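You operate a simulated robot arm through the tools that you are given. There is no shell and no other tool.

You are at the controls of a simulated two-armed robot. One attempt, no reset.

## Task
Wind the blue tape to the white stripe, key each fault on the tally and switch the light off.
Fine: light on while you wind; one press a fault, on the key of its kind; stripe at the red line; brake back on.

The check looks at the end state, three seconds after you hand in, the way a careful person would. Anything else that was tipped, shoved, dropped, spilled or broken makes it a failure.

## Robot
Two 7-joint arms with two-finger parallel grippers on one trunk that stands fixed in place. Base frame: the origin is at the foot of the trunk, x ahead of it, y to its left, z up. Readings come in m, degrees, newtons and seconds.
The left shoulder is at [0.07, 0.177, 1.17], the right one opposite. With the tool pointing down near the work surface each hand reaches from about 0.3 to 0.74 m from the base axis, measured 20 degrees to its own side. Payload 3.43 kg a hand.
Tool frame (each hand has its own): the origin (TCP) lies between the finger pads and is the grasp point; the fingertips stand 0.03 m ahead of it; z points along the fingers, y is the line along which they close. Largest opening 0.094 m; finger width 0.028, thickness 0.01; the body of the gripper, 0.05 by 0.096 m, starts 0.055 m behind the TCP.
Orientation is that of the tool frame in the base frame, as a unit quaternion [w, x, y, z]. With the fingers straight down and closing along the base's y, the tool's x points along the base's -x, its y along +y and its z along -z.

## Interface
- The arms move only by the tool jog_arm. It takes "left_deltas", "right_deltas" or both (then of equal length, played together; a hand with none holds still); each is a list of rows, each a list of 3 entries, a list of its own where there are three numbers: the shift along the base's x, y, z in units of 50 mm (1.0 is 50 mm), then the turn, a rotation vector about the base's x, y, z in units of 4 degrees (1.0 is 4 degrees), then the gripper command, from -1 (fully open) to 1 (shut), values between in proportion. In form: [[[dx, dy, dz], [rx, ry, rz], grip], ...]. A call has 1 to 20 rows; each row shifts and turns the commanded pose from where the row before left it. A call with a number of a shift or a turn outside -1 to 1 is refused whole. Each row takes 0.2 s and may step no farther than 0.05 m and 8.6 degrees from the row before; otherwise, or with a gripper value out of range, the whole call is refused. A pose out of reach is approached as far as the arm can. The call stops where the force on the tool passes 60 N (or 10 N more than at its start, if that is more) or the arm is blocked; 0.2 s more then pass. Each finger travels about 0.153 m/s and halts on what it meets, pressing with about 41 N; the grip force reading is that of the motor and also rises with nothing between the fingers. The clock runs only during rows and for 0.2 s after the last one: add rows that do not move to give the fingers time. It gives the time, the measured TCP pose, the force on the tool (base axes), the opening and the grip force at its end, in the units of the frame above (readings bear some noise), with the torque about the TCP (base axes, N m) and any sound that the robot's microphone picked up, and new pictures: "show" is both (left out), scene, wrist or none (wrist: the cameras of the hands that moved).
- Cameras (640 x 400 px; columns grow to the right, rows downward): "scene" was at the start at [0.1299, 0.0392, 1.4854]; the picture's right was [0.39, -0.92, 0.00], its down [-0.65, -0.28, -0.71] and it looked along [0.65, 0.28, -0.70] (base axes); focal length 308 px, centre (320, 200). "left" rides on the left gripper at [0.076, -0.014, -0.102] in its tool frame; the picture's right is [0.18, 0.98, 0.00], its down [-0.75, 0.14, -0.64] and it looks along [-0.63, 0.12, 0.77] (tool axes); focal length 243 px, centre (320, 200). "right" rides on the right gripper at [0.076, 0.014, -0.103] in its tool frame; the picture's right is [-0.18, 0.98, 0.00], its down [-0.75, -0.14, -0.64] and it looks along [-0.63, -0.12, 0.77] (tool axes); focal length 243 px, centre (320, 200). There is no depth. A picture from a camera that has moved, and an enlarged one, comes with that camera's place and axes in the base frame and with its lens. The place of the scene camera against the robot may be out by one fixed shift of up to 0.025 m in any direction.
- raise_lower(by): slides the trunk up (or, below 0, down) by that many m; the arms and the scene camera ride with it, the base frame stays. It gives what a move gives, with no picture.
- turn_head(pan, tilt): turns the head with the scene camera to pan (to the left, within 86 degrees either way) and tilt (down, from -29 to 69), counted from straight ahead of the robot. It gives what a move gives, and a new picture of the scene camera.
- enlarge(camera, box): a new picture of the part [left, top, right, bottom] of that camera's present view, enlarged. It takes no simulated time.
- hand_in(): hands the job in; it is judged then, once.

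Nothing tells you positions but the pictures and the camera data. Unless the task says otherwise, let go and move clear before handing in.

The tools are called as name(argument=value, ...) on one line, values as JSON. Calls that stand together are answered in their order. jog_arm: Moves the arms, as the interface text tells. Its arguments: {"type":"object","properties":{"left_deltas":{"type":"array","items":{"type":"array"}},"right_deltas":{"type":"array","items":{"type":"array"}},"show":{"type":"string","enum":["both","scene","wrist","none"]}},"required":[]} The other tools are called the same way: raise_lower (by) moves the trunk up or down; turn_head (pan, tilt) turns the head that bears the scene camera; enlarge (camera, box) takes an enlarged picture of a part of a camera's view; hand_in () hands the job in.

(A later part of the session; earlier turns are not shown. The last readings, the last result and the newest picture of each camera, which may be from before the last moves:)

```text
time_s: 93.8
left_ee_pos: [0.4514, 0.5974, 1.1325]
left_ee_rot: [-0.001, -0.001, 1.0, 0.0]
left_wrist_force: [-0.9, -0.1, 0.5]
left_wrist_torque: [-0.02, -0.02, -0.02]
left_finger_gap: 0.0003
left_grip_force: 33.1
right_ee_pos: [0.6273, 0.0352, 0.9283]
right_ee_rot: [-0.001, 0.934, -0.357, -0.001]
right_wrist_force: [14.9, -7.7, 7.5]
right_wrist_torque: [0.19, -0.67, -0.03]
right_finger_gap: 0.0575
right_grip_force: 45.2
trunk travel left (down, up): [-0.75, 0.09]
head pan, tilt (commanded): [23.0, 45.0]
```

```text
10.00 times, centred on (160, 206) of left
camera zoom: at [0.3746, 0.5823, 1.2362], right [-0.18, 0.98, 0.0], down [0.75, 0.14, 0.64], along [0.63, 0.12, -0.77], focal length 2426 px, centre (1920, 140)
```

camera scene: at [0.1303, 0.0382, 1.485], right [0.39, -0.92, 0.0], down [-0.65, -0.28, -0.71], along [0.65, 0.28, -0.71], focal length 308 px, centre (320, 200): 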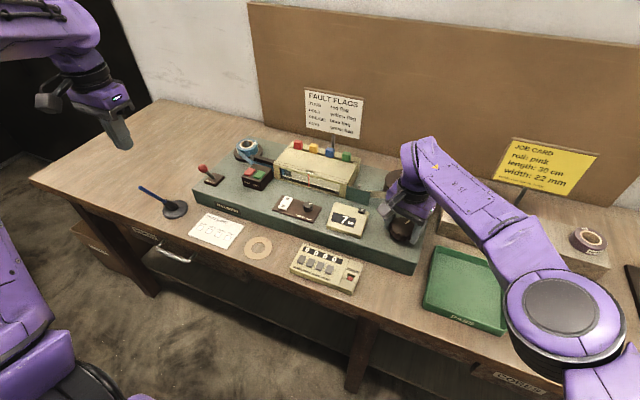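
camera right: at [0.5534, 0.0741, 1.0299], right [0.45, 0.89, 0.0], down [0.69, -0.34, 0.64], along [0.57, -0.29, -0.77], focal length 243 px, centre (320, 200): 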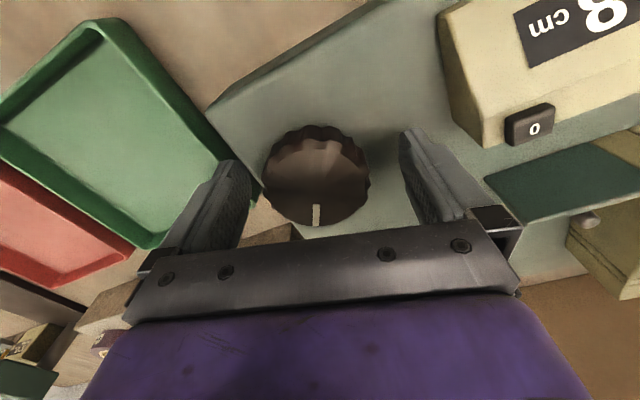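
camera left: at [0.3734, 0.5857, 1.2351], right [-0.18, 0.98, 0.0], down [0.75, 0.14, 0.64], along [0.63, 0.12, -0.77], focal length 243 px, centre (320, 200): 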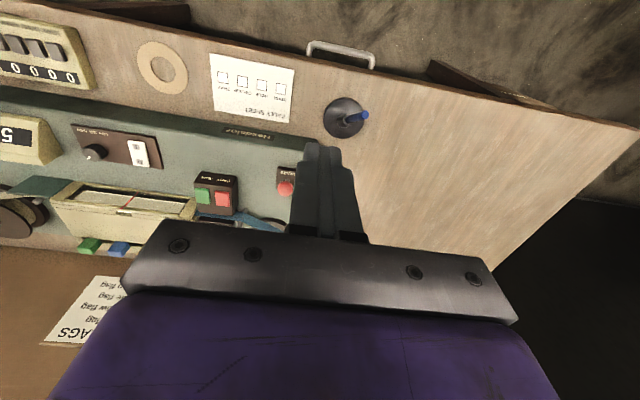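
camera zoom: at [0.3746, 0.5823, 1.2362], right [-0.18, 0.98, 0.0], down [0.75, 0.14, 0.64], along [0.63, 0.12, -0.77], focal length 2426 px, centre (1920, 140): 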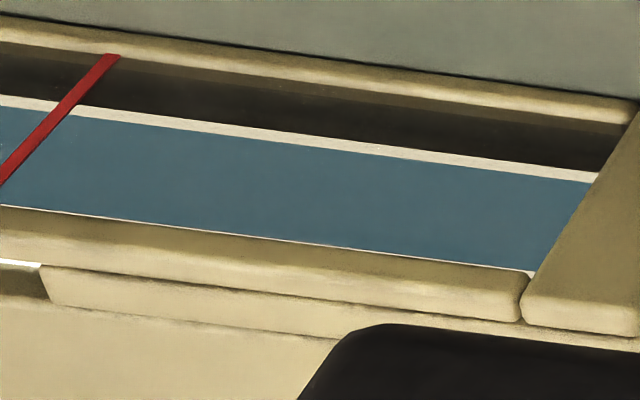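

Clean at about 64 cm. Next.

jog_arm(right_deltas=[[[0, 0, 0], [0, 0, -0.675], 1], [[0, 0, 0], [0, 0, -0.675], 1], [[0, 0, 0], [0, 0, -0.675], 1], [[0, 0, 0], [0, 0, -0.675], 1], [[0, 0, 0], [0, 0, -0.675], 1], [[0, 0, 0], [0, 0, -0.675], 1], [[0, 0, 0], [0, 0, -0.675], 1], [[0, 0, 0], [0, 0, -0.675], 1], [[0, 0, 0], [0, 0, -0.675], 1], [[0, 0, 0], [0, 0, -0.675], 1], [[0, 0, 0], [0, 0, -0.675], 1], [[0, 0, 0], [0, 0, -0.675], 1], [[0, 0, 0], [0, 0, -0.675], 1], [[0, 0, 0], [0, 0, -0.675], 1], [[0, 0, 0], [0, 0, -0.675], 1], [[0, 0, 0], [0, 0, -0.675], 1], [[0, 0, 0], [0, 0, -0.675], 1], [[0, 0, 0], [0, 0, -0.675], 1], [[0, 0, 0], [0, 0, -0.675], 1], [[0, 0, 0], [0, 0, 0], 1]], show="none")

enlarge(camera="left", box=[70, 182, 130, 219])

enlarge(camera="left", box=[128, 186, 192, 226])

enlarge(camera="scene", box=[310, 170, 454, 260])

```text
time_s: 98.0
left_ee_pos: [0.4507, 0.5965, 1.1334]
left_ee_rot: [-0.001, 0.0, 1.0, 0.001]
left_wrist_force: [-0.4, 0.0, 0.4]
left_wrist_torque: [0.0, -0.01, 0.02]
left_finger_gap: 0.0
left_grip_force: 32.9
right_ee_pos: [0.6237, 0.0348, 0.9272]
right_ee_rot: [0.0, -0.687, 0.727, 0.001]
right_wrist_force: [9.1, -7.0, 0.4]
right_wrist_torque: [0.64, -0.34, -0.01]
right_finger_gap: 0.0577
right_grip_force: 45.5
trunk travel left (down, up): [-0.75, 0.09]
head pan, tilt (commanded): [23.0, 45.0]
```

```text
10.67 times, centred on (100, 200) of left
camera zoom: at [0.3747, 0.5824, 1.2361], right [-0.18, 0.98, 0.0], down [0.75, 0.14, 0.64], along [0.63, 0.12, -0.77], focal length 2588 px, centre (2667, 195)
```

zoom: 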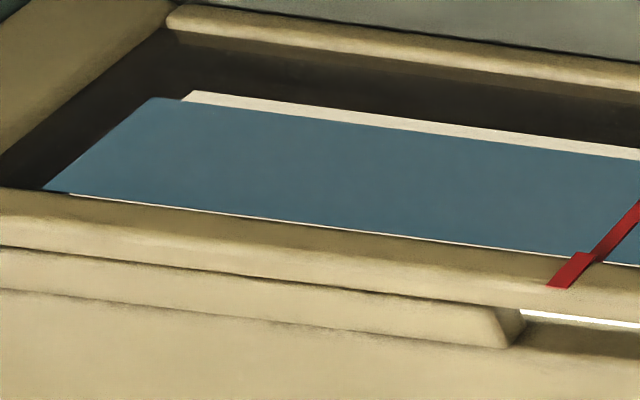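

```text
10.00 times, centred on (160, 206) of left
camera zoom: at [0.3747, 0.5824, 1.2361], right [-0.18, 0.98, 0.0], down [0.75, 0.14, 0.64], along [0.63, 0.12, -0.77], focal length 2426 px, centre (1920, 140)
```

zoom: 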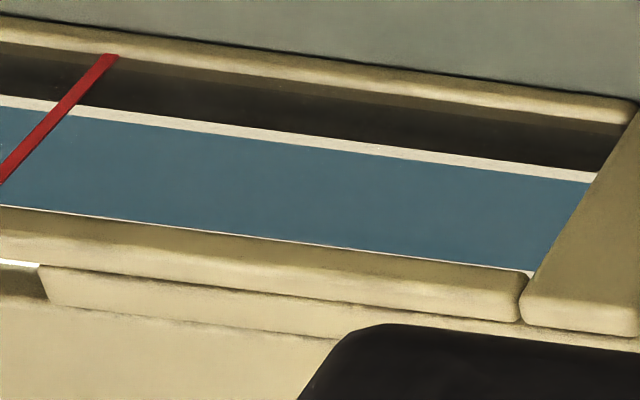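

```text
4.44 times, centred on (382, 215) of scene
camera zoom: at [0.132, 0.0347, 1.4849], right [0.39, -0.92, 0.0], down [-0.65, -0.28, -0.71], along [0.65, 0.28, -0.71], focal length 1370 px, centre (44, 133)
```

zoom: 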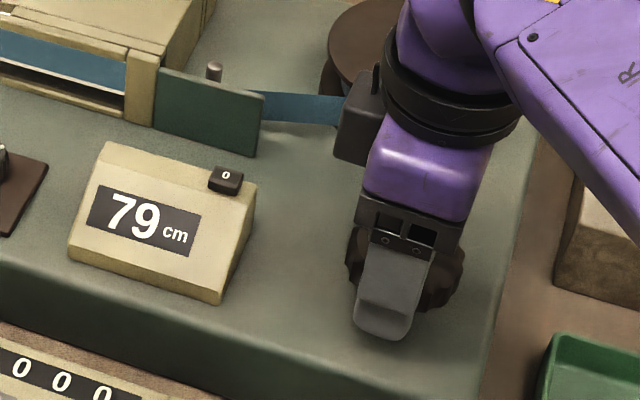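

Confirmed: the blue tape up to the stripe has exactly one fault, a hole. Now I'll wind on toward the stripe.

jog_arm(right_deltas=[[[0, 0, 0], [0, 0, -0.6], 1], [[0, 0, 0], [0, 0, -0.6], 1], [[0, 0, 0], [0, 0, -0.6], 1], [[0, 0, 0], [0, 0, -0.6], 1], [[0, 0, 0], [0, 0, -0.6], 1], [[0, 0, 0], [0, 0, -0.6], 1], [[0, 0, 0], [0, 0, -0.6], 1], [[0, 0, 0], [0, 0, -0.6], 1], [[0, 0, 0], [0, 0, -0.6], 1], [[0, 0, 0], [0, 0, -0.6], 1], [[0, 0, 0], [0, 0, 0], 1]], show="none")

enlarge(camera="scene", box=[278, 165, 310, 185])

enlarge(camera="left", box=[128, 186, 192, 226])

```text
time_s: 100.4
left_ee_pos: [0.4509, 0.5968, 1.1327]
left_ee_rot: [-0.001, -0.001, 1.0, 0.001]
left_wrist_force: [-0.8, 0.9, -0.2]
left_wrist_torque: [0.02, 0.0, -0.02]
left_finger_gap: 0.0002
left_grip_force: 33.1
right_ee_pos: [0.6247, 0.0352, 0.9274]
right_ee_rot: [-0.001, -0.522, 0.853, 0.001]
right_wrist_force: [6.2, -8.7, -2.0]
right_wrist_torque: [0.52, -0.29, 0.03]
right_finger_gap: 0.0576
right_grip_force: 44.8
trunk travel left (down, up): [-0.75, 0.09]
head pan, tilt (commanded): [23.0, 45.0]
```

```text
16.00 times, centred on (294, 175) of scene
camera zoom: at [0.1319, 0.0342, 1.4849], right [0.39, -0.92, 0.0], down [-0.65, -0.28, -0.71], along [0.65, 0.28, -0.71], focal length 4934 px, centre (736, 600)
```

zoom: 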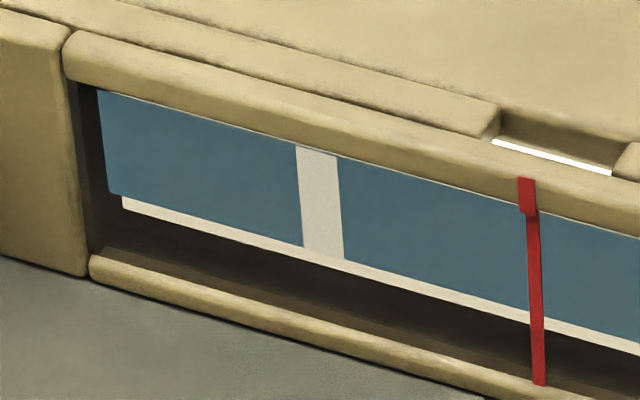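

```text
10.00 times, centred on (160, 206) of left
camera zoom: at [0.3746, 0.5822, 1.2362], right [-0.18, 0.98, 0.0], down [0.75, 0.14, 0.64], along [0.63, 0.12, -0.77], focal length 2426 px, centre (1920, 140)
```

zoom: 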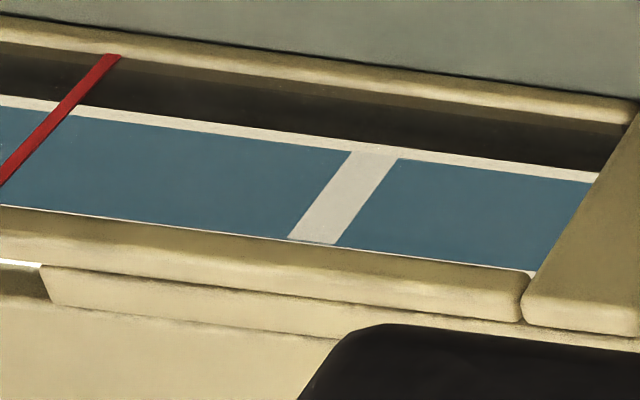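

The stripe is about 15° of knob from the line. To avoid parallax at the red line I'll move the left wrist camera straight in front of it (y ≈ 0.31), fingers open.

jog_arm(left_deltas=[[[0.26, -0.91, 0], [0, 0, 0], -1], [[0.26, -0.91, 0], [0, 0, 0], -1], [[0.26, -0.91, 0], [0, 0, 0], -1], [[0.26, -0.91, 0], [0, 0, 0], -1], [[0.26, -0.91, 0], [0, 0, 0], -1], [[0.26, -0.91, 0], [0, 0, 0], -1], [[0, 0, 0], [0, 0, 0], -1]], show="both")

enlarge(camera="left", box=[240, 150, 400, 230])

```text
time_s: 102.0
left_ee_pos: [0.5299, 0.3239, 1.1342]
left_ee_rot: [-0.001, 0.001, 1.0, 0.001]
left_wrist_force: [-0.4, -0.3, 0.3]
left_wrist_torque: [0.02, 0.0, -0.02]
left_finger_gap: 0.094
left_grip_force: 0.1
right_ee_pos: [0.6255, 0.0347, 0.9271]
right_ee_rot: [0.0, -0.521, 0.853, 0.002]
right_wrist_force: [6.4, -8.5, -2.3]
right_wrist_torque: [0.87, -0.22, 0.01]
right_finger_gap: 0.0574
right_grip_force: 45.5
trunk travel left (down, up): [-0.75, 0.09]
head pan, tilt (commanded): [23.0, 45.0]
camera scene: at [0.1318, 0.0342, 1.4849], right [0.39, -0.92, 0.0], down [-0.65, -0.28, -0.71], along [0.65, 0.28, -0.71], focal length 308 px, centre (320, 200)
camera left: at [0.4536, 0.3092, 1.2369], right [-0.18, 0.98, 0.0], down [0.75, 0.14, 0.64], along [0.63, 0.12, -0.77], focal length 243 px, centre (320, 200)
```

scene: 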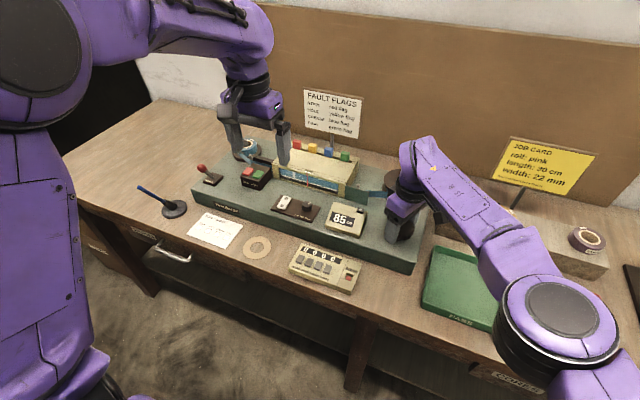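
left: 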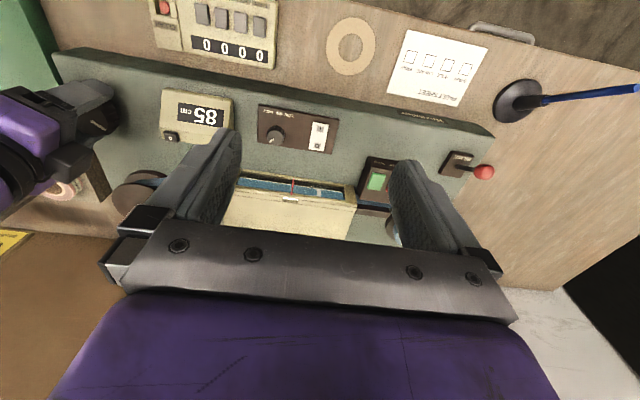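

```text
4.00 times, centred on (320, 190) of left
camera zoom: at [0.4536, 0.3092, 1.2369], right [-0.18, 0.98, 0.0], down [0.75, 0.14, 0.64], along [0.63, 0.12, -0.77], focal length 970 px, centre (320, 240)
```

zoom: 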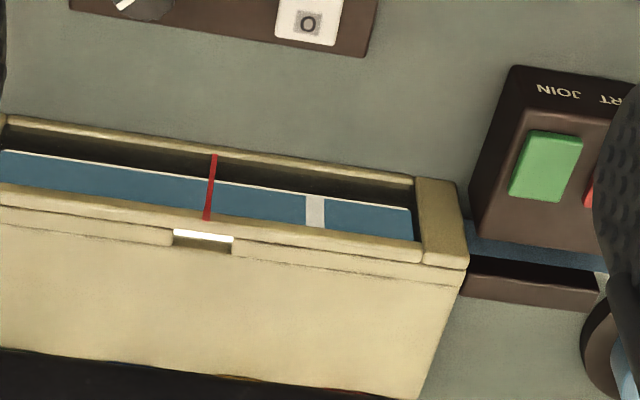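

This view is square-on to the line (camera y = 0.309, line y ≈ 0.311), so no parallax. I'll wind about 10° more and check.

jog_arm(right_deltas=[[[0, 0, 0], [0, 0, -0.5], 1], [[0, 0, 0], [0, 0, -0.5], 1], [[0, 0, 0], [0, 0, -0.5], 1], [[0, 0, 0], [0, 0, -0.5], 1], [[0, 0, 0], [0, 0, -0.5], 1], [[0, 0, 0], [0, 0, 0], 1]], show="none")

enlarge(camera="left", box=[272, 180, 336, 220])

```text
time_s: 103.4
left_ee_pos: [0.53, 0.3249, 1.1347]
left_ee_rot: [0.0, 0.0, 1.0, 0.001]
left_wrist_force: [0.2, -0.9, 0.4]
left_wrist_torque: [-0.03, 0.02, 0.0]
left_finger_gap: 0.0941
left_grip_force: 0.0
right_ee_pos: [0.6248, 0.0343, 0.9275]
right_ee_rot: [-0.001, -0.446, 0.895, 0.001]
right_wrist_force: [9.7, -5.6, 2.7]
right_wrist_torque: [0.79, 0.5, -0.03]
right_finger_gap: 0.0578
right_grip_force: 45.0
trunk travel left (down, up): [-0.75, 0.09]
head pan, tilt (commanded): [23.0, 45.0]
```

```text
10.00 times, centred on (304, 200) of left
camera zoom: at [0.4536, 0.3101, 1.2371], right [-0.18, 0.98, 0.0], down [0.75, 0.14, 0.64], along [0.63, 0.12, -0.77], focal length 2426 px, centre (480, 200)
```

zoom: 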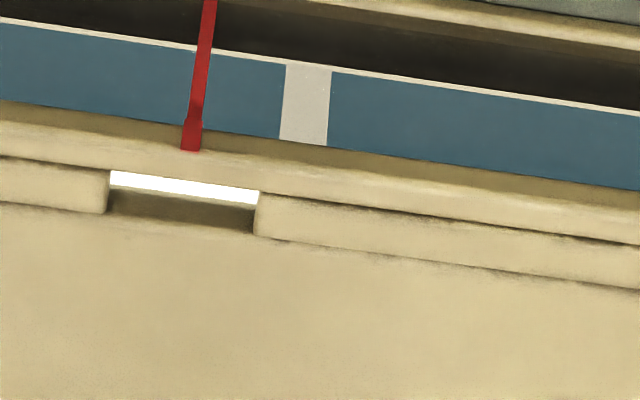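

Stripe is now about 6.5° away. I'll turn 5° more and fine-tune.

jog_arm(right_deltas=[[[0, 0, 0], [0, 0, -0.25], 1], [[0, 0, 0], [0, 0, -0.25], 1], [[0, 0, 0], [0, 0, -0.25], 1], [[0, 0, 0], [0, 0, -0.25], 1], [[0, 0, 0], [0, 0, -0.25], 1], [[0, 0, 0], [0, 0, 0], 1]], show="none")

enlarge(camera="left", box=[272, 180, 336, 220])

```text
time_s: 104.8
left_ee_pos: [0.5311, 0.3251, 1.1343]
left_ee_rot: [-0.001, 0.0, 1.0, 0.001]
left_wrist_force: [-0.8, 0.6, 0.4]
left_wrist_torque: [-0.02, -0.01, -0.01]
left_finger_gap: 0.094
left_grip_force: 0.1
right_ee_pos: [0.6256, 0.0356, 0.9273]
right_ee_rot: [0.0, -0.406, 0.914, 0.001]
right_wrist_force: [9.1, -7.5, -1.2]
right_wrist_torque: [0.76, -1.09, -0.01]
right_finger_gap: 0.0576
right_grip_force: 45.2
trunk travel left (down, up): [-0.75, 0.09]
head pan, tilt (commanded): [23.0, 45.0]
```

```text
10.00 times, centred on (304, 200) of left
camera zoom: at [0.4536, 0.31, 1.237], right [-0.18, 0.98, 0.0], down [0.75, 0.14, 0.64], along [0.63, 0.12, -0.77], focal length 2426 px, centre (480, 200)
```

zoom: 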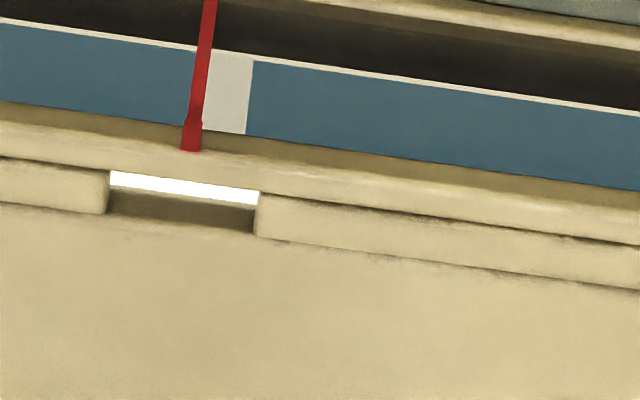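

About 5 mm (≈1.9°) remaining. Fine turn now.

jog_arm(right_deltas=[[[0, 0, 0], [0, 0, -0.12], 1], [[0, 0, 0], [0, 0, -0.12], 1], [[0, 0, 0], [0, 0, -0.12], 1], [[0, 0, 0], [0, 0, -0.1], 1], [[0, 0, 0], [0, 0, 0], 1], [[0, 0, 0], [0, 0, 0], 1]], show="none")

enlarge(camera="left", box=[274, 180, 314, 205])

```text
time_s: 106.2
left_ee_pos: [0.5302, 0.3246, 1.1351]
left_ee_rot: [0.0, 0.0, 1.0, 0.001]
left_wrist_force: [0.2, 0.2, -0.9]
left_wrist_torque: [0.03, -0.02, 0.01]
left_finger_gap: 0.0939
left_grip_force: 0.1
right_ee_pos: [0.625, 0.0354, 0.927]
right_ee_rot: [-0.001, -0.391, 0.92, 0.0]
right_wrist_force: [13.4, -7.2, 8.0]
right_wrist_torque: [-0.91, 0.96, 0.02]
right_finger_gap: 0.0577
right_grip_force: 45.1
trunk travel left (down, up): [-0.75, 0.09]
head pan, tilt (commanded): [23.0, 45.0]
```

```text
16.00 times, centred on (294, 192) of left
camera zoom: at [0.4535, 0.3103, 1.2371], right [-0.18, 0.98, 0.0], down [0.75, 0.14, 0.64], along [0.63, 0.12, -0.77], focal length 3882 px, centre (736, 320)
```

zoom: 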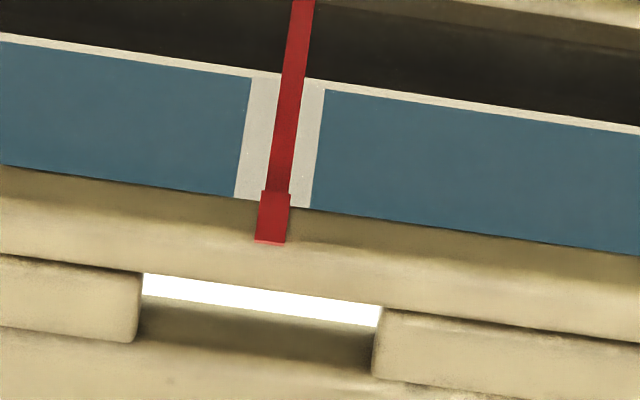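

The red line sits centred on the white stripe (within about 0.5 mm). Holding the knob with the right hand, I'll bring the left hand (tilted as before) to the brake lever.

jog_arm(left_deltas=[[[0.114, 0.715, -0.337], [0, 0, 0], -1], [[0.114, 0.715, -0.337], [0, 0, 0], -0.3], [[0.114, 0.715, -0.337], [0, -1, 0], -0.3], [[0.114, 0.715, -0.337], [0, -1, 0], -0.3], [[0.114, 0.715, -0.337], [0, -1, 0], -0.3], [[0.114, 0.715, -0.337], [0, -1, 0], -0.3], [[0.114, 0.715, -0.337], [0, -1, 0], -0.3], [[0, 0, 0], [0, 0, 0], -0.3]], show="both")

enlarge(camera="left", box=[200, 80, 440, 230])

enlarge(camera="scene", box=[278, 165, 310, 185])

```text
time_s: 108.0
left_ee_pos: [0.5684, 0.5748, 1.014]
left_ee_rot: [0.175, 0.0, 0.985, 0.001]
left_wrist_force: [-0.3, 0.6, 0.0]
left_wrist_torque: [0.0, -0.01, -0.03]
left_finger_gap: 0.0611
left_grip_force: 0.1
right_ee_pos: [0.6239, 0.0353, 0.9264]
right_ee_rot: [0.0, -0.392, 0.92, 0.001]
right_wrist_force: [15.6, -8.7, 10.7]
right_wrist_torque: [-0.8, 0.23, 0.0]
right_finger_gap: 0.0574
right_grip_force: 45.1
trunk travel left (down, up): [-0.75, 0.09]
head pan, tilt (commanded): [23.0, 45.0]
camera scene: at [0.1318, 0.034, 1.485], right [0.39, -0.92, 0.0], down [-0.65, -0.28, -0.71], along [0.65, 0.28, -0.71], focal length 308 px, centre (320, 200)
camera left: at [0.4617, 0.5608, 1.0858], right [-0.17, 0.98, -0.06], down [0.49, 0.14, 0.86], along [0.86, 0.12, -0.5], focal length 243 px, centre (320, 200)
```

scene: 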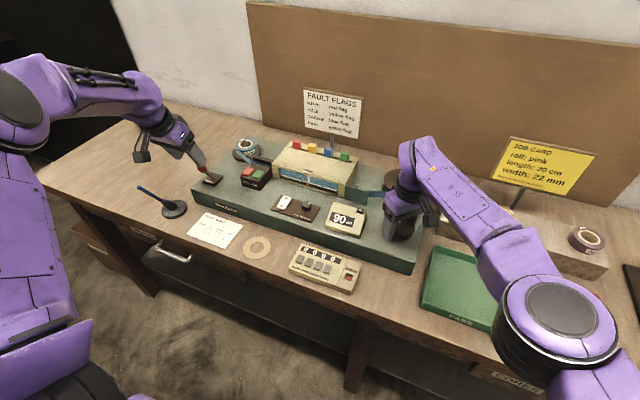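
left: 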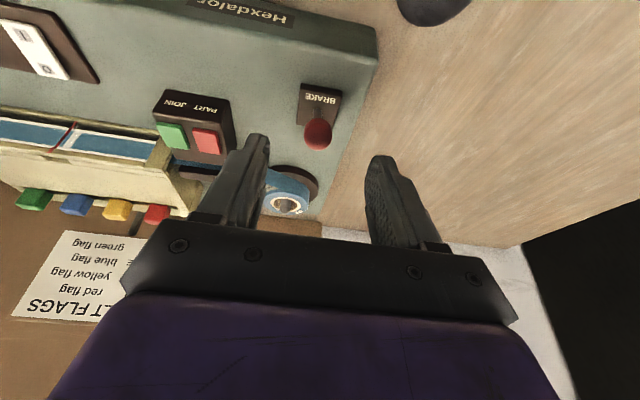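

```text
2.67 times, centred on (320, 155) of left
camera zoom: at [0.4617, 0.5608, 1.0858], right [-0.17, 0.98, -0.06], down [0.49, 0.14, 0.86], along [0.86, 0.12, -0.5], focal length 647 px, centre (320, 320)
```

zoom: 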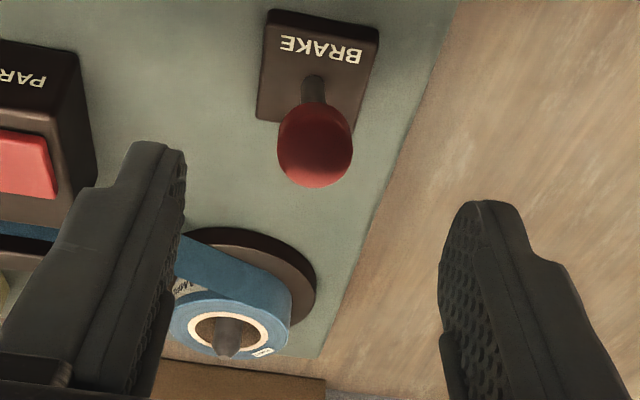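

```text
16.00 times, centred on (294, 175) of scene
camera zoom: at [0.1318, 0.034, 1.485], right [0.39, -0.92, 0.0], down [-0.65, -0.28, -0.71], along [0.65, 0.28, -0.71], focal length 4934 px, centre (736, 600)
```

zoom: 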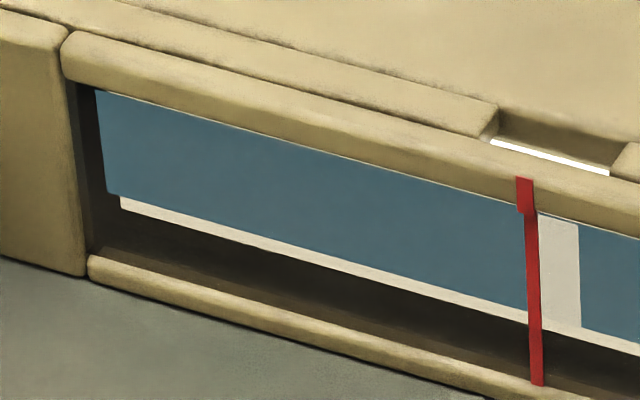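

The scene view shows the expected parallax; the square-on view is what counts. Now I'll slide the left fingers around the brake knob at about (0.60, 0.575, 0.942).

jog_arm(left_deltas=[[[0.31, 0, -0.71], [0, 0, 0], -0.3], [[0.31, 0, -0.71], [0, 0, 0], -0.3], [[0, 0, 0], [0, 0, 0], -0.3]], show="wrist")

enlarge(camera="left", box=[200, 80, 440, 250])

enlarge(camera="scene", box=[170, 120, 266, 200])

```text
time_s: 108.8
left_ee_pos: [0.5999, 0.5737, 0.9426]
left_ee_rot: [0.174, 0.0, 0.985, 0.001]
left_wrist_force: [-0.8, -0.1, 0.2]
left_wrist_torque: [-0.04, 0.0, -0.03]
left_finger_gap: 0.0609
left_grip_force: 0.0
right_ee_pos: [0.6259, 0.0355, 0.9271]
right_ee_rot: [-0.001, -0.39, 0.921, 0.001]
right_wrist_force: [17.1, -9.1, 13.3]
right_wrist_torque: [-0.63, 0.73, -0.02]
right_finger_gap: 0.0578
right_grip_force: 45.7
trunk travel left (down, up): [-0.75, 0.09]
head pan, tilt (commanded): [23.0, 45.0]
camera left: at [0.4936, 0.5598, 1.0136], right [-0.17, 0.98, -0.06], down [0.49, 0.14, 0.86], along [0.85, 0.12, -0.51], focal length 243 px, centre (320, 200)
```

left: 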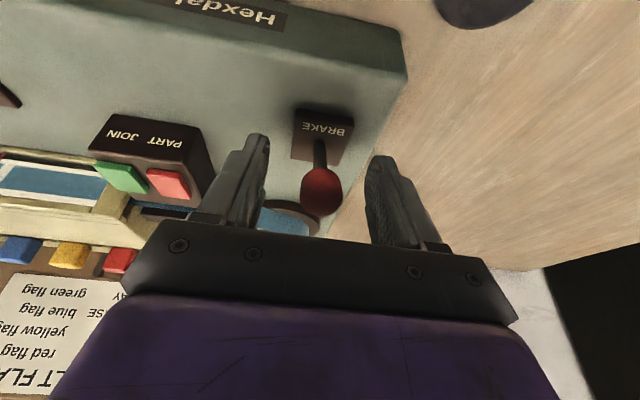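

```text
2.35 times, centred on (320, 165) of left
camera zoom: at [0.4936, 0.5598, 1.0136], right [-0.17, 0.98, -0.06], down [0.49, 0.14, 0.86], along [0.85, 0.12, -0.51], focal length 571 px, centre (320, 282)
```

zoom: 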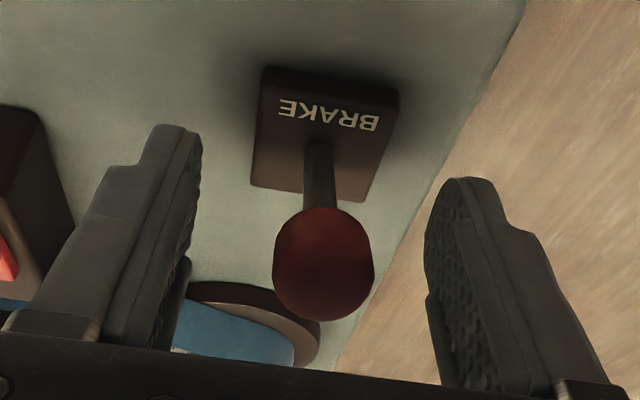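

```text
5.00 times, centred on (218, 160) of scene
camera zoom: at [0.1319, 0.034, 1.485], right [0.39, -0.92, 0.0], down [-0.65, -0.28, -0.71], along [0.65, 0.28, -0.71], focal length 1542 px, centre (830, 400)
```

zoom: 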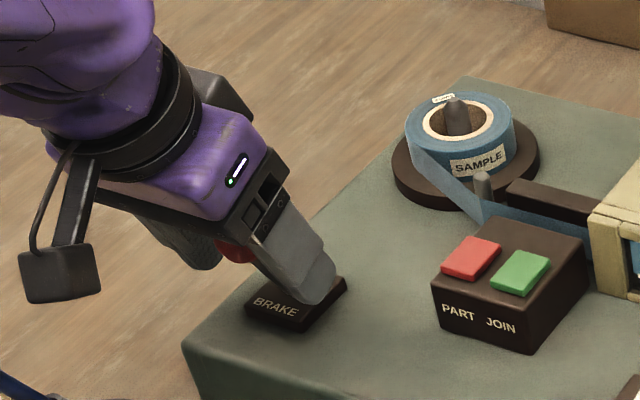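

Knob is between the pads. I'll close and push the lever away (brake on) along its arc.

jog_arm(left_deltas=[[[0, 0, 0], [0, 0, 0], 0.6], [[0, 0, 0], [0, 0, 0], 0.8], [[0.2, 0, 0.08], [0, 0, 0], 0.8], [[0.2, 0, 0.04], [0, 0, 0], 0.8], [[0.2, 0, 0.02], [0, 0, 0], 0.8], [[0.2, 0, -0.01], [0, 0, 0], 0.8], [[0.2, 0, -0.03], [0, 0, 0], 0.8], [[0, 0, 0], [0, 0, 0], 0.8]], show="wrist")

enlarge(camera="scene", box=[170, 120, 266, 200])

enlarge(camera="scene", box=[278, 165, 310, 185])

```text
time_s: 110.6
left_ee_pos: [0.6483, 0.5753, 0.9454]
left_ee_rot: [0.171, 0.001, 0.985, 0.0]
left_wrist_force: [-23.6, -8.5, -15.7]
left_wrist_torque: [0.06, 0.97, 0.06]
left_finger_gap: 0.0212
left_grip_force: 44.7
right_ee_pos: [0.6253, 0.0364, 0.927]
right_ee_rot: [0.001, -0.39, 0.921, 0.0]
right_wrist_force: [21.4, -8.0, 4.6]
right_wrist_torque: [0.89, -1.08, 0.0]
right_finger_gap: 0.058
right_grip_force: 44.7
trunk travel left (down, up): [-0.75, 0.09]
head pan, tilt (commanded): [23.0, 45.0]
camera left: at [0.5421, 0.5606, 1.0169], right [-0.17, 0.98, -0.06], down [0.49, 0.14, 0.86], along [0.85, 0.12, -0.51], focal length 243 px, centre (320, 200)
```

left: 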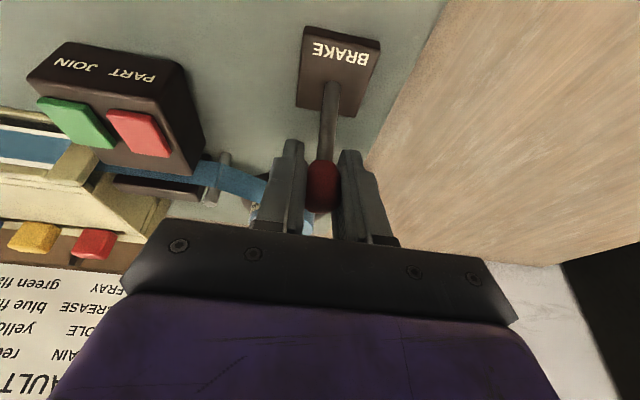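

```text
5.00 times, centred on (218, 160) of scene
camera zoom: at [0.1313, 0.0343, 1.4848], right [0.39, -0.92, 0.0], down [-0.65, -0.28, -0.71], along [0.65, 0.28, -0.71], focal length 1542 px, centre (830, 400)
```

zoom: 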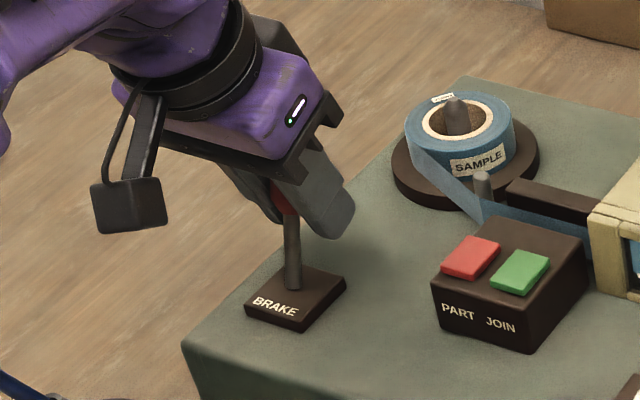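

```text
16.00 times, centred on (294, 175) of scene
camera zoom: at [0.1313, 0.0343, 1.4848], right [0.39, -0.92, 0.0], down [-0.65, -0.28, -0.71], along [0.65, 0.28, -0.71], focal length 4934 px, centre (736, 600)
```

zoom: 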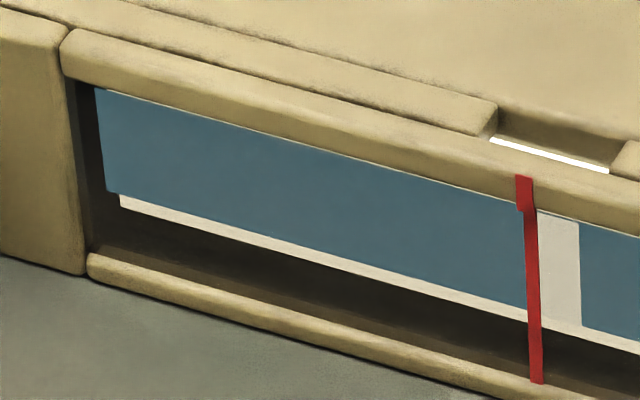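

The lever is nearly back to its original lean. I'll push a few more millimetres to make sure it's fully home.

jog_arm(left_deltas=[[[0.1, 0, -0.03], [0, 0, 0], 0.8], [[0.1, 0, -0.04], [0, 0, 0], 0.8], [[0, 0, 0], [0, 0, 0], 0.8]], show="none")

enlarge(camera="scene", box=[170, 120, 266, 200])

```text
time_s: 111.4
left_ee_pos: [0.6558, 0.5749, 0.9435]
left_ee_rot: [0.164, 0.005, 0.986, 0.0]
left_wrist_force: [-45.6, -21.0, 17.0]
left_wrist_torque: [-0.24, 0.44, -0.01]
left_finger_gap: 0.0216
left_grip_force: 45.0
right_ee_pos: [0.6257, 0.0351, 0.9263]
right_ee_rot: [0.005, -0.392, 0.92, -0.002]
right_wrist_force: [35.2, 18.2, -23.5]
right_wrist_torque: [0.13, -0.31, 0.0]
right_finger_gap: 0.0579
right_grip_force: 44.6
trunk travel left (down, up): [-0.75, 0.09]
head pan, tilt (commanded): [23.0, 45.0]
stopped in row 3 (left hand): the force on the tool passed its limit at 62 N (the readings are from after the stop); the commanded pose is now the measured one
```

```text
5.00 times, centred on (218, 160) of scene
camera zoom: at [0.128, 0.0328, 1.4853], right [0.39, -0.92, 0.0], down [-0.65, -0.28, -0.71], along [0.65, 0.28, -0.71], focal length 1542 px, centre (830, 400)
```

zoom: 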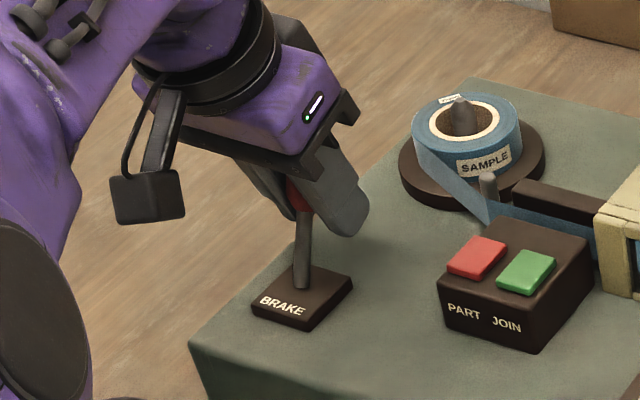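

The lever hit its hard stop – brake fully on. I'll release it and back the left hand away.

jog_arm(left_deltas=[[[0, 0, 0], [0, 0, 0], 0.3], [[0, 0, 0], [0, 0, 0], -0.3], [[0, 0, 0], [0, 0, 0], -0.3], [[-0.3, 0, 0.8], [0, 0, 0], -0.3], [[-0.3, 0, 0.8], [0, 0, 0], -0.3], [[0, 0, 0], [0, 0, 0], -0.3]], show="both")

enlarge(camera="scene", box=[170, 120, 266, 200])

enlarge(camera="scene", box=[278, 165, 310, 185])

```text
time_s: 112.0
left_ee_pos: [0.6576, 0.5762, 0.9426]
left_ee_rot: [0.169, 0.003, 0.986, 0.0]
left_wrist_force: [0.5, -6.6, 1.5]
left_wrist_torque: [0.57, 0.12, 0.17]
left_finger_gap: 0.0611
left_grip_force: 0.1
right_ee_pos: [0.6281, 0.0507, 0.9601]
right_ee_rot: [0.023, -0.429, 0.903, -0.007]
right_wrist_force: [-27.6, 24.8, -28.5]
right_wrist_torque: [-1.45, -1.91, -0.48]
right_finger_gap: 0.0053
right_grip_force: 4.0
trunk travel left (down, up): [-0.75, 0.09]
head pan, tilt (commanded): [23.0, 45.0]
stopped in row 3 (right hand): the arm was blocked; the commanded pose is now the measured one
camera scene: at [0.1327, 0.0281, 1.4842], right [0.39, -0.92, -0.01], down [-0.65, -0.27, -0.71], along [0.65, 0.28, -0.71], focal length 308 px, centre (320, 200)
camera left: at [0.5508, 0.5629, 1.0152], right [-0.17, 0.98, -0.06], down [0.5, 0.14, 0.86], along [0.85, 0.11, -0.51], focal length 243 px, centre (320, 200)
```

scene: 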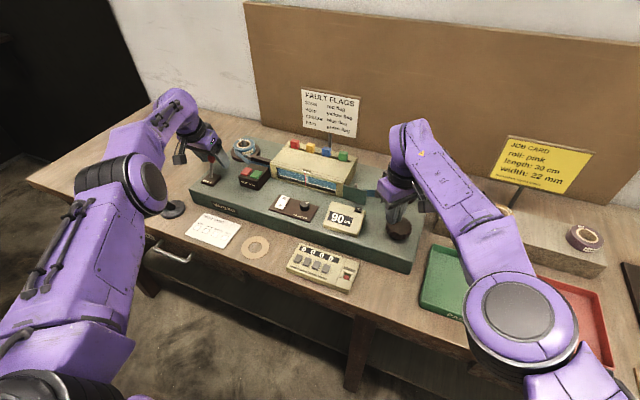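
left: 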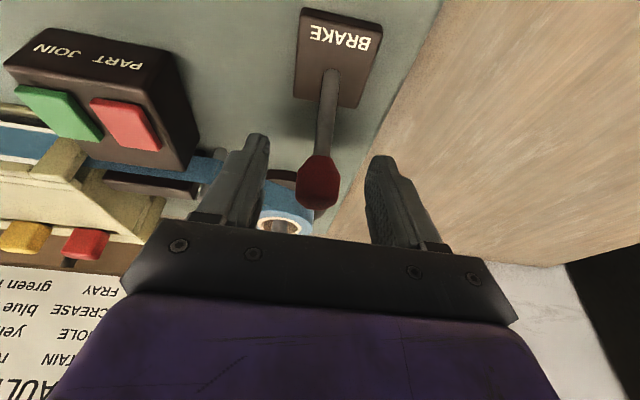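

```text
5.00 times, centred on (218, 160) of scene
camera zoom: at [0.1327, 0.0281, 1.4842], right [0.39, -0.92, -0.01], down [-0.65, -0.27, -0.71], along [0.65, 0.28, -0.71], focal length 1542 px, centre (830, 400)
```

zoom: 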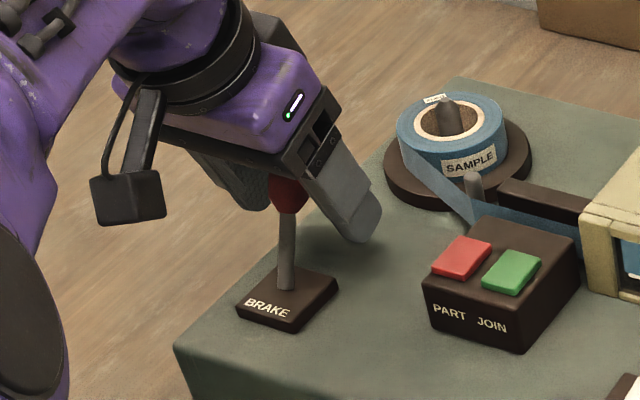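

```text
16.00 times, centred on (294, 175) of scene
camera zoom: at [0.1327, 0.0281, 1.4842], right [0.39, -0.92, -0.01], down [-0.65, -0.27, -0.71], along [0.65, 0.28, -0.71], focal length 4934 px, centre (736, 600)
```

zoom: 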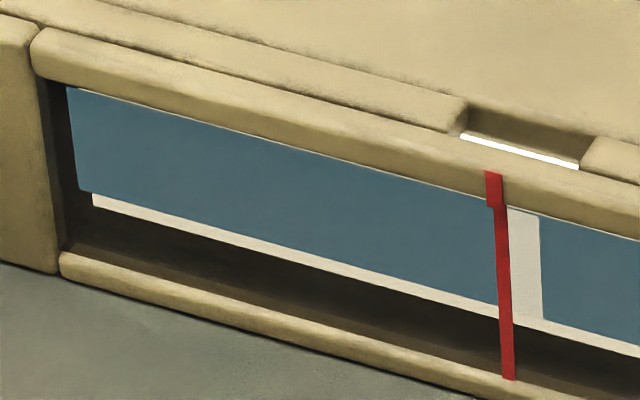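

The right hand popped off the top of the knob when the loads changed, but the brake held and the stripe looks unmoved. I'll lift the right hand clear first.

jog_arm(right_deltas=[[[0, 0, 0.3], [0, 0, 0], 1], [[0, 0, 0.6], [0, 0, 0], 1], [[0, 0, 0.8], [0, 0, 0], 1], [[0, 0, 0], [0, 0, 0], 1]], show="both")

enlarge(camera="scene", box=[310, 150, 454, 240])

enlarge(camera="scene", box=[278, 165, 310, 185])

```text
time_s: 112.4
left_ee_pos: [0.6577, 0.5863, 0.9428]
left_ee_rot: [0.167, -0.001, 0.986, 0.002]
left_wrist_force: [0.6, -0.5, 1.1]
left_wrist_torque: [0.05, 0.07, 0.05]
left_finger_gap: 0.0613
left_grip_force: 0.1
right_ee_pos: [0.6507, 0.0098, 0.9435]
right_ee_rot: [0.025, -0.387, 0.919, -0.064]
right_wrist_force: [0.1, -0.7, -0.8]
right_wrist_torque: [0.0, 0.03, -0.01]
right_finger_gap: 0.0
right_grip_force: 33.3
trunk travel left (down, up): [-0.75, 0.09]
head pan, tilt (commanded): [23.0, 45.0]
stopped in row 1 (right hand): the force on the tool passed its limit at 116 N (the readings are from after the stop); the commanded pose is now the measured one
camera scene: at [0.1346, 0.0301, 1.4846], right [0.39, -0.92, -0.01], down [-0.65, -0.27, -0.71], along [0.65, 0.28, -0.71], focal length 308 px, centre (320, 200)
camera right: at [0.577, -0.0238, 1.0429], right [-0.57, 0.81, -0.13], down [0.57, 0.5, 0.65], along [0.6, 0.3, -0.75], focal length 243 px, centre (320, 200)
```

scene: 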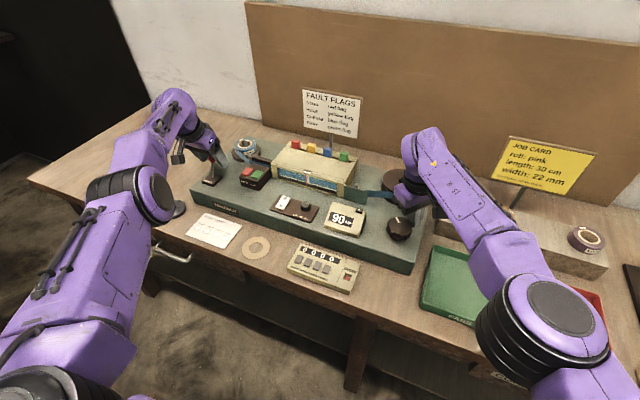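
right: 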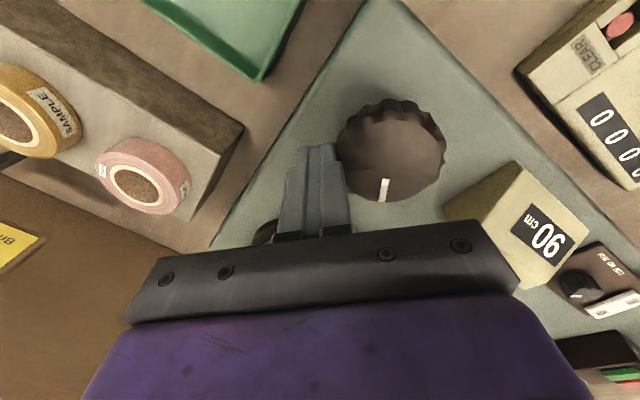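

```text
4.44 times, centred on (382, 195) of scene
camera zoom: at [0.1346, 0.0301, 1.4846], right [0.39, -0.92, -0.01], down [-0.65, -0.27, -0.71], along [0.65, 0.28, -0.71], focal length 1370 px, centre (44, 222)
```

zoom: 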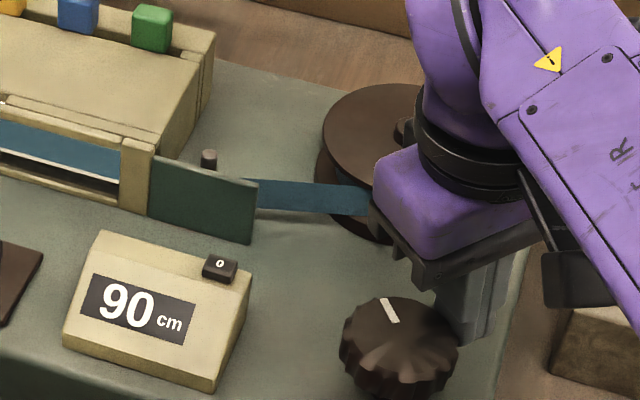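

```text
16.00 times, centred on (294, 175) of scene
camera zoom: at [0.1346, 0.0301, 1.4846], right [0.39, -0.92, -0.01], down [-0.65, -0.27, -0.71], along [0.65, 0.28, -0.71], focal length 4934 px, centre (736, 600)
```

zoom: 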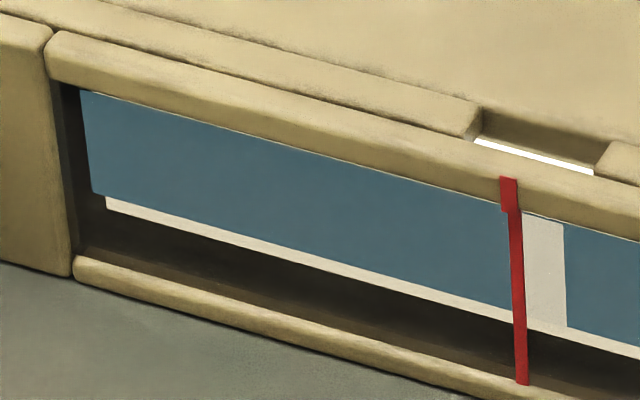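

The right hand is now free beside the knob with no contact. Lift it straight up.

jog_arm(right_deltas=[[[0, 0, 0.6], [0, 0, 0], 1], [[0, 0, 0.8], [0, 0, 0], 1], [[0, 0, 0.8], [0, 0, 0], 1], [[-0.4, -0.6, 0.5], [0, 0, 0], 1], [[-0.4, -0.6, 0.5], [0, 0, 0], 1], [[-0.4, -0.6, 0.5], [0, 0, 0], 1]], show="both")

enlarge(camera="scene", box=[190, 120, 430, 270])

```text
time_s: 112.8
left_ee_pos: [0.6496, 0.587, 0.9372]
left_ee_rot: [0.164, 0.0, 0.986, -0.005]
left_wrist_force: [-0.9, -1.6, -1.2]
left_wrist_torque: [0.08, -0.17, 0.01]
left_finger_gap: 0.0609
left_grip_force: 0.0
right_ee_pos: [0.6474, 0.0146, 0.976]
right_ee_rot: [0.028, -0.386, 0.919, -0.067]
right_wrist_force: [-0.1, 0.0, 0.8]
right_wrist_torque: [0.04, -0.02, 0.0]
right_finger_gap: 0.0001
right_grip_force: 33.1
trunk travel left (down, up): [-0.75, 0.09]
head pan, tilt (commanded): [23.0, 45.0]
stopped in row 2 (left hand): the arm was blocked; the commanded pose is now the measured one
camera scene: at [0.128, 0.0352, 1.4852], right [0.39, -0.92, 0.0], down [-0.65, -0.28, -0.71], along [0.65, 0.28, -0.71], focal length 308 px, centre (320, 200)
camera right: at [0.5723, -0.0183, 1.0757], right [-0.57, 0.81, -0.14], down [0.56, 0.51, 0.66], along [0.6, 0.29, -0.74], focal length 243 px, centre (320, 200)
```

scene: 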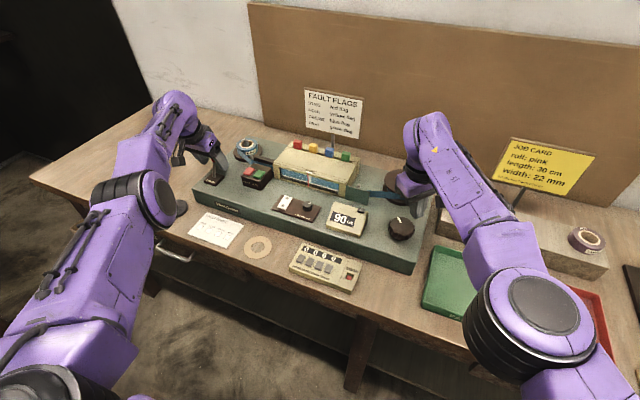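
right: 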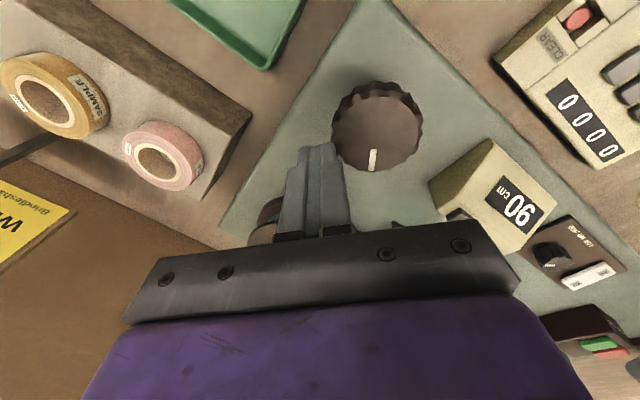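

```text
2.67 times, centred on (310, 195) of scene
camera zoom: at [0.128, 0.0352, 1.4852], right [0.39, -0.92, 0.0], down [-0.65, -0.28, -0.71], along [0.65, 0.28, -0.71], focal length 822 px, centre (347, 213)
```

zoom: 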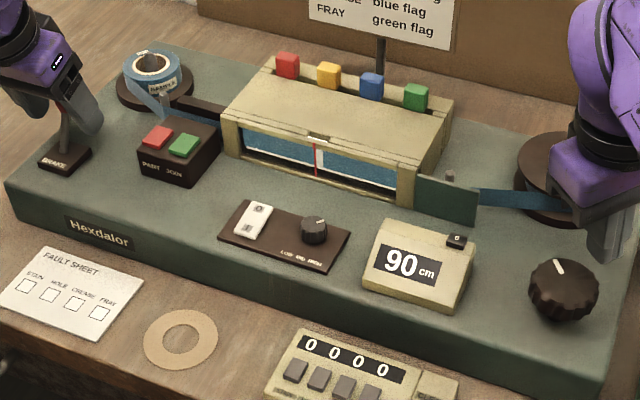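

The lever still leans away (on). I'll now re-centre the left fingers on the lever and back them off upward.

jog_arm(left_deltas=[[[0, -0.15, 0.1], [0, 0, 0], -0.5], [[-0.28, 0, 0.77], [0, 0, 0], -0.5], [[-0.28, 0, 0.77], [0, 0, 0], -0.5], [[-0.3, 0, 0.6], [0, 0, 0], -0.5]], show="both")

enlarge(camera="scene", box=[170, 120, 266, 200])

```text
time_s: 113.5
left_ee_pos: [0.6503, 0.5933, 0.9813]
left_ee_rot: [0.168, 0.0, 0.986, 0.0]
left_wrist_force: [-0.7, -0.3, 1.3]
left_wrist_torque: [-0.04, 0.02, 0.0]
left_finger_gap: 0.0705
left_grip_force: 0.2
left hand out of reach, approached as far as the arm can: row 2, 3
right_ee_pos: [0.6458, 0.0165, 0.9772]
right_ee_rot: [0.029, -0.386, 0.92, -0.068]
right_wrist_force: [0.3, 0.3, -0.1]
right_wrist_torque: [-0.01, 0.02, -0.01]
right_finger_gap: 0.0001
right_grip_force: 33.6
trunk travel left (down, up): [-0.75, 0.09]
head pan, tilt (commanded): [23.0, 45.0]
stopped in row 3 (left hand): the arm was blocked; the commanded pose is now the measured one
camera scene: at [0.1284, 0.0347, 1.4851], right [0.39, -0.92, 0.0], down [-0.65, -0.28, -0.71], along [0.65, 0.28, -0.71], focal length 308 px, centre (320, 200)
camera left: at [0.5448, 0.5792, 1.0524], right [-0.17, 0.98, -0.06], down [0.5, 0.14, 0.86], along [0.85, 0.12, -0.51], focal length 243 px, centre (320, 200)
```

scene: 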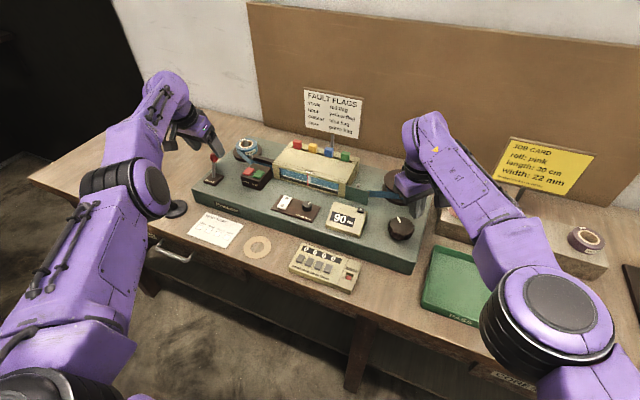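
left: 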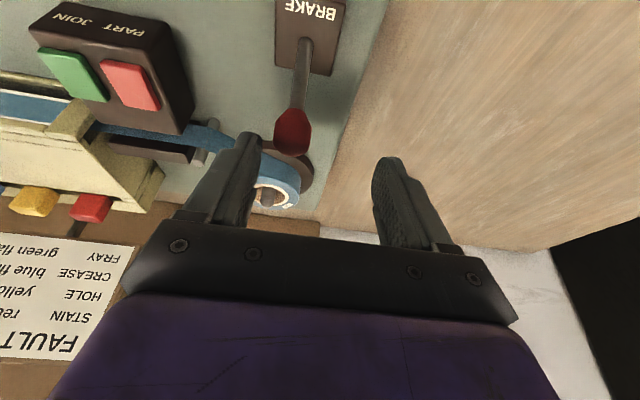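

```text
5.00 times, centred on (218, 160) of scene
camera zoom: at [0.1284, 0.0347, 1.4851], right [0.39, -0.92, 0.0], down [-0.65, -0.28, -0.71], along [0.65, 0.28, -0.71], focal length 1542 px, centre (830, 400)
```

zoom: 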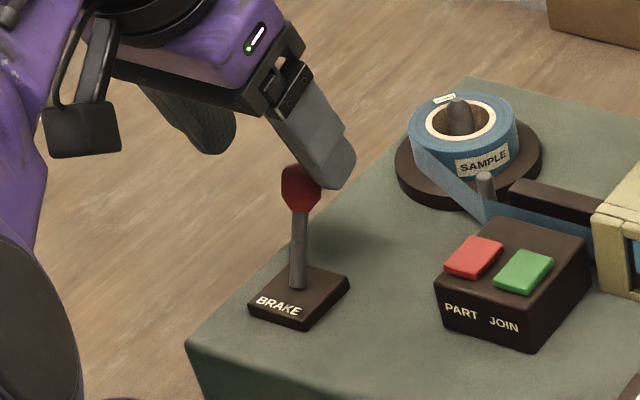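

The left hand is near its outer reach limit and was halted. I'll pull it back toward the robot more than up.

jog_arm(left_deltas=[[[-0.4, -0.1, 0.2], [0, 0, 0], -0.5], [[-0.6, -0.1, 0.2], [0, 0, 0], -0.5], [[0, 0, 0], [0, 0, 0], -0.5]], show="both")

```text
time_s: 114.3
left_ee_pos: [0.6042, 0.5861, 0.9991]
left_ee_rot: [0.169, -0.001, 0.986, -0.001]
left_wrist_force: [-0.1, 0.1, 0.8]
left_wrist_torque: [0.03, 0.01, -0.01]
left_finger_gap: 0.0706
left_grip_force: 0.1
right_ee_pos: [0.6481, 0.0177, 0.9748]
right_ee_rot: [0.027, -0.387, 0.919, -0.067]
right_wrist_force: [0.2, 0.5, -0.4]
right_wrist_torque: [-0.04, -0.04, 0.0]
right_finger_gap: 0.0001
right_grip_force: 32.8
trunk travel left (down, up): [-0.75, 0.09]
head pan, tilt (commanded): [23.0, 45.0]
camera scene: at [0.1323, 0.0366, 1.4847], right [0.39, -0.92, 0.0], down [-0.65, -0.28, -0.71], along [0.65, 0.28, -0.71], focal length 308 px, centre (320, 200)
camera left: at [0.4986, 0.5715, 1.0713], right [-0.18, 0.98, -0.06], down [0.5, 0.14, 0.86], along [0.85, 0.12, -0.51], focal length 243 px, centre (320, 200)
```

scene: 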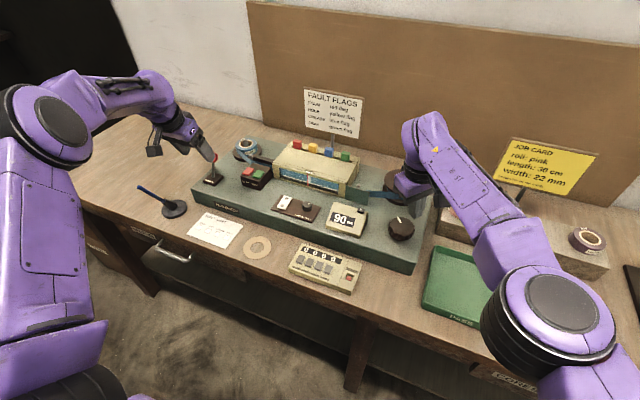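
left: 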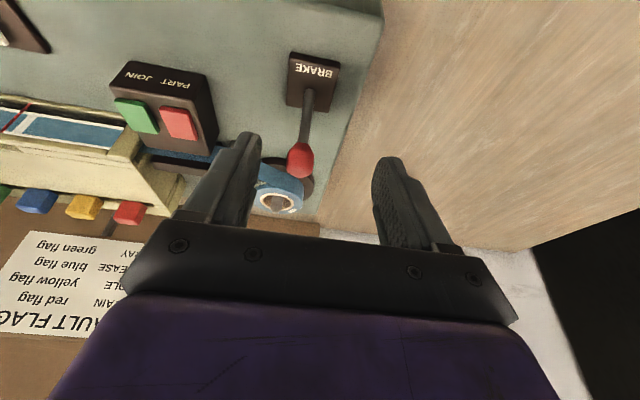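

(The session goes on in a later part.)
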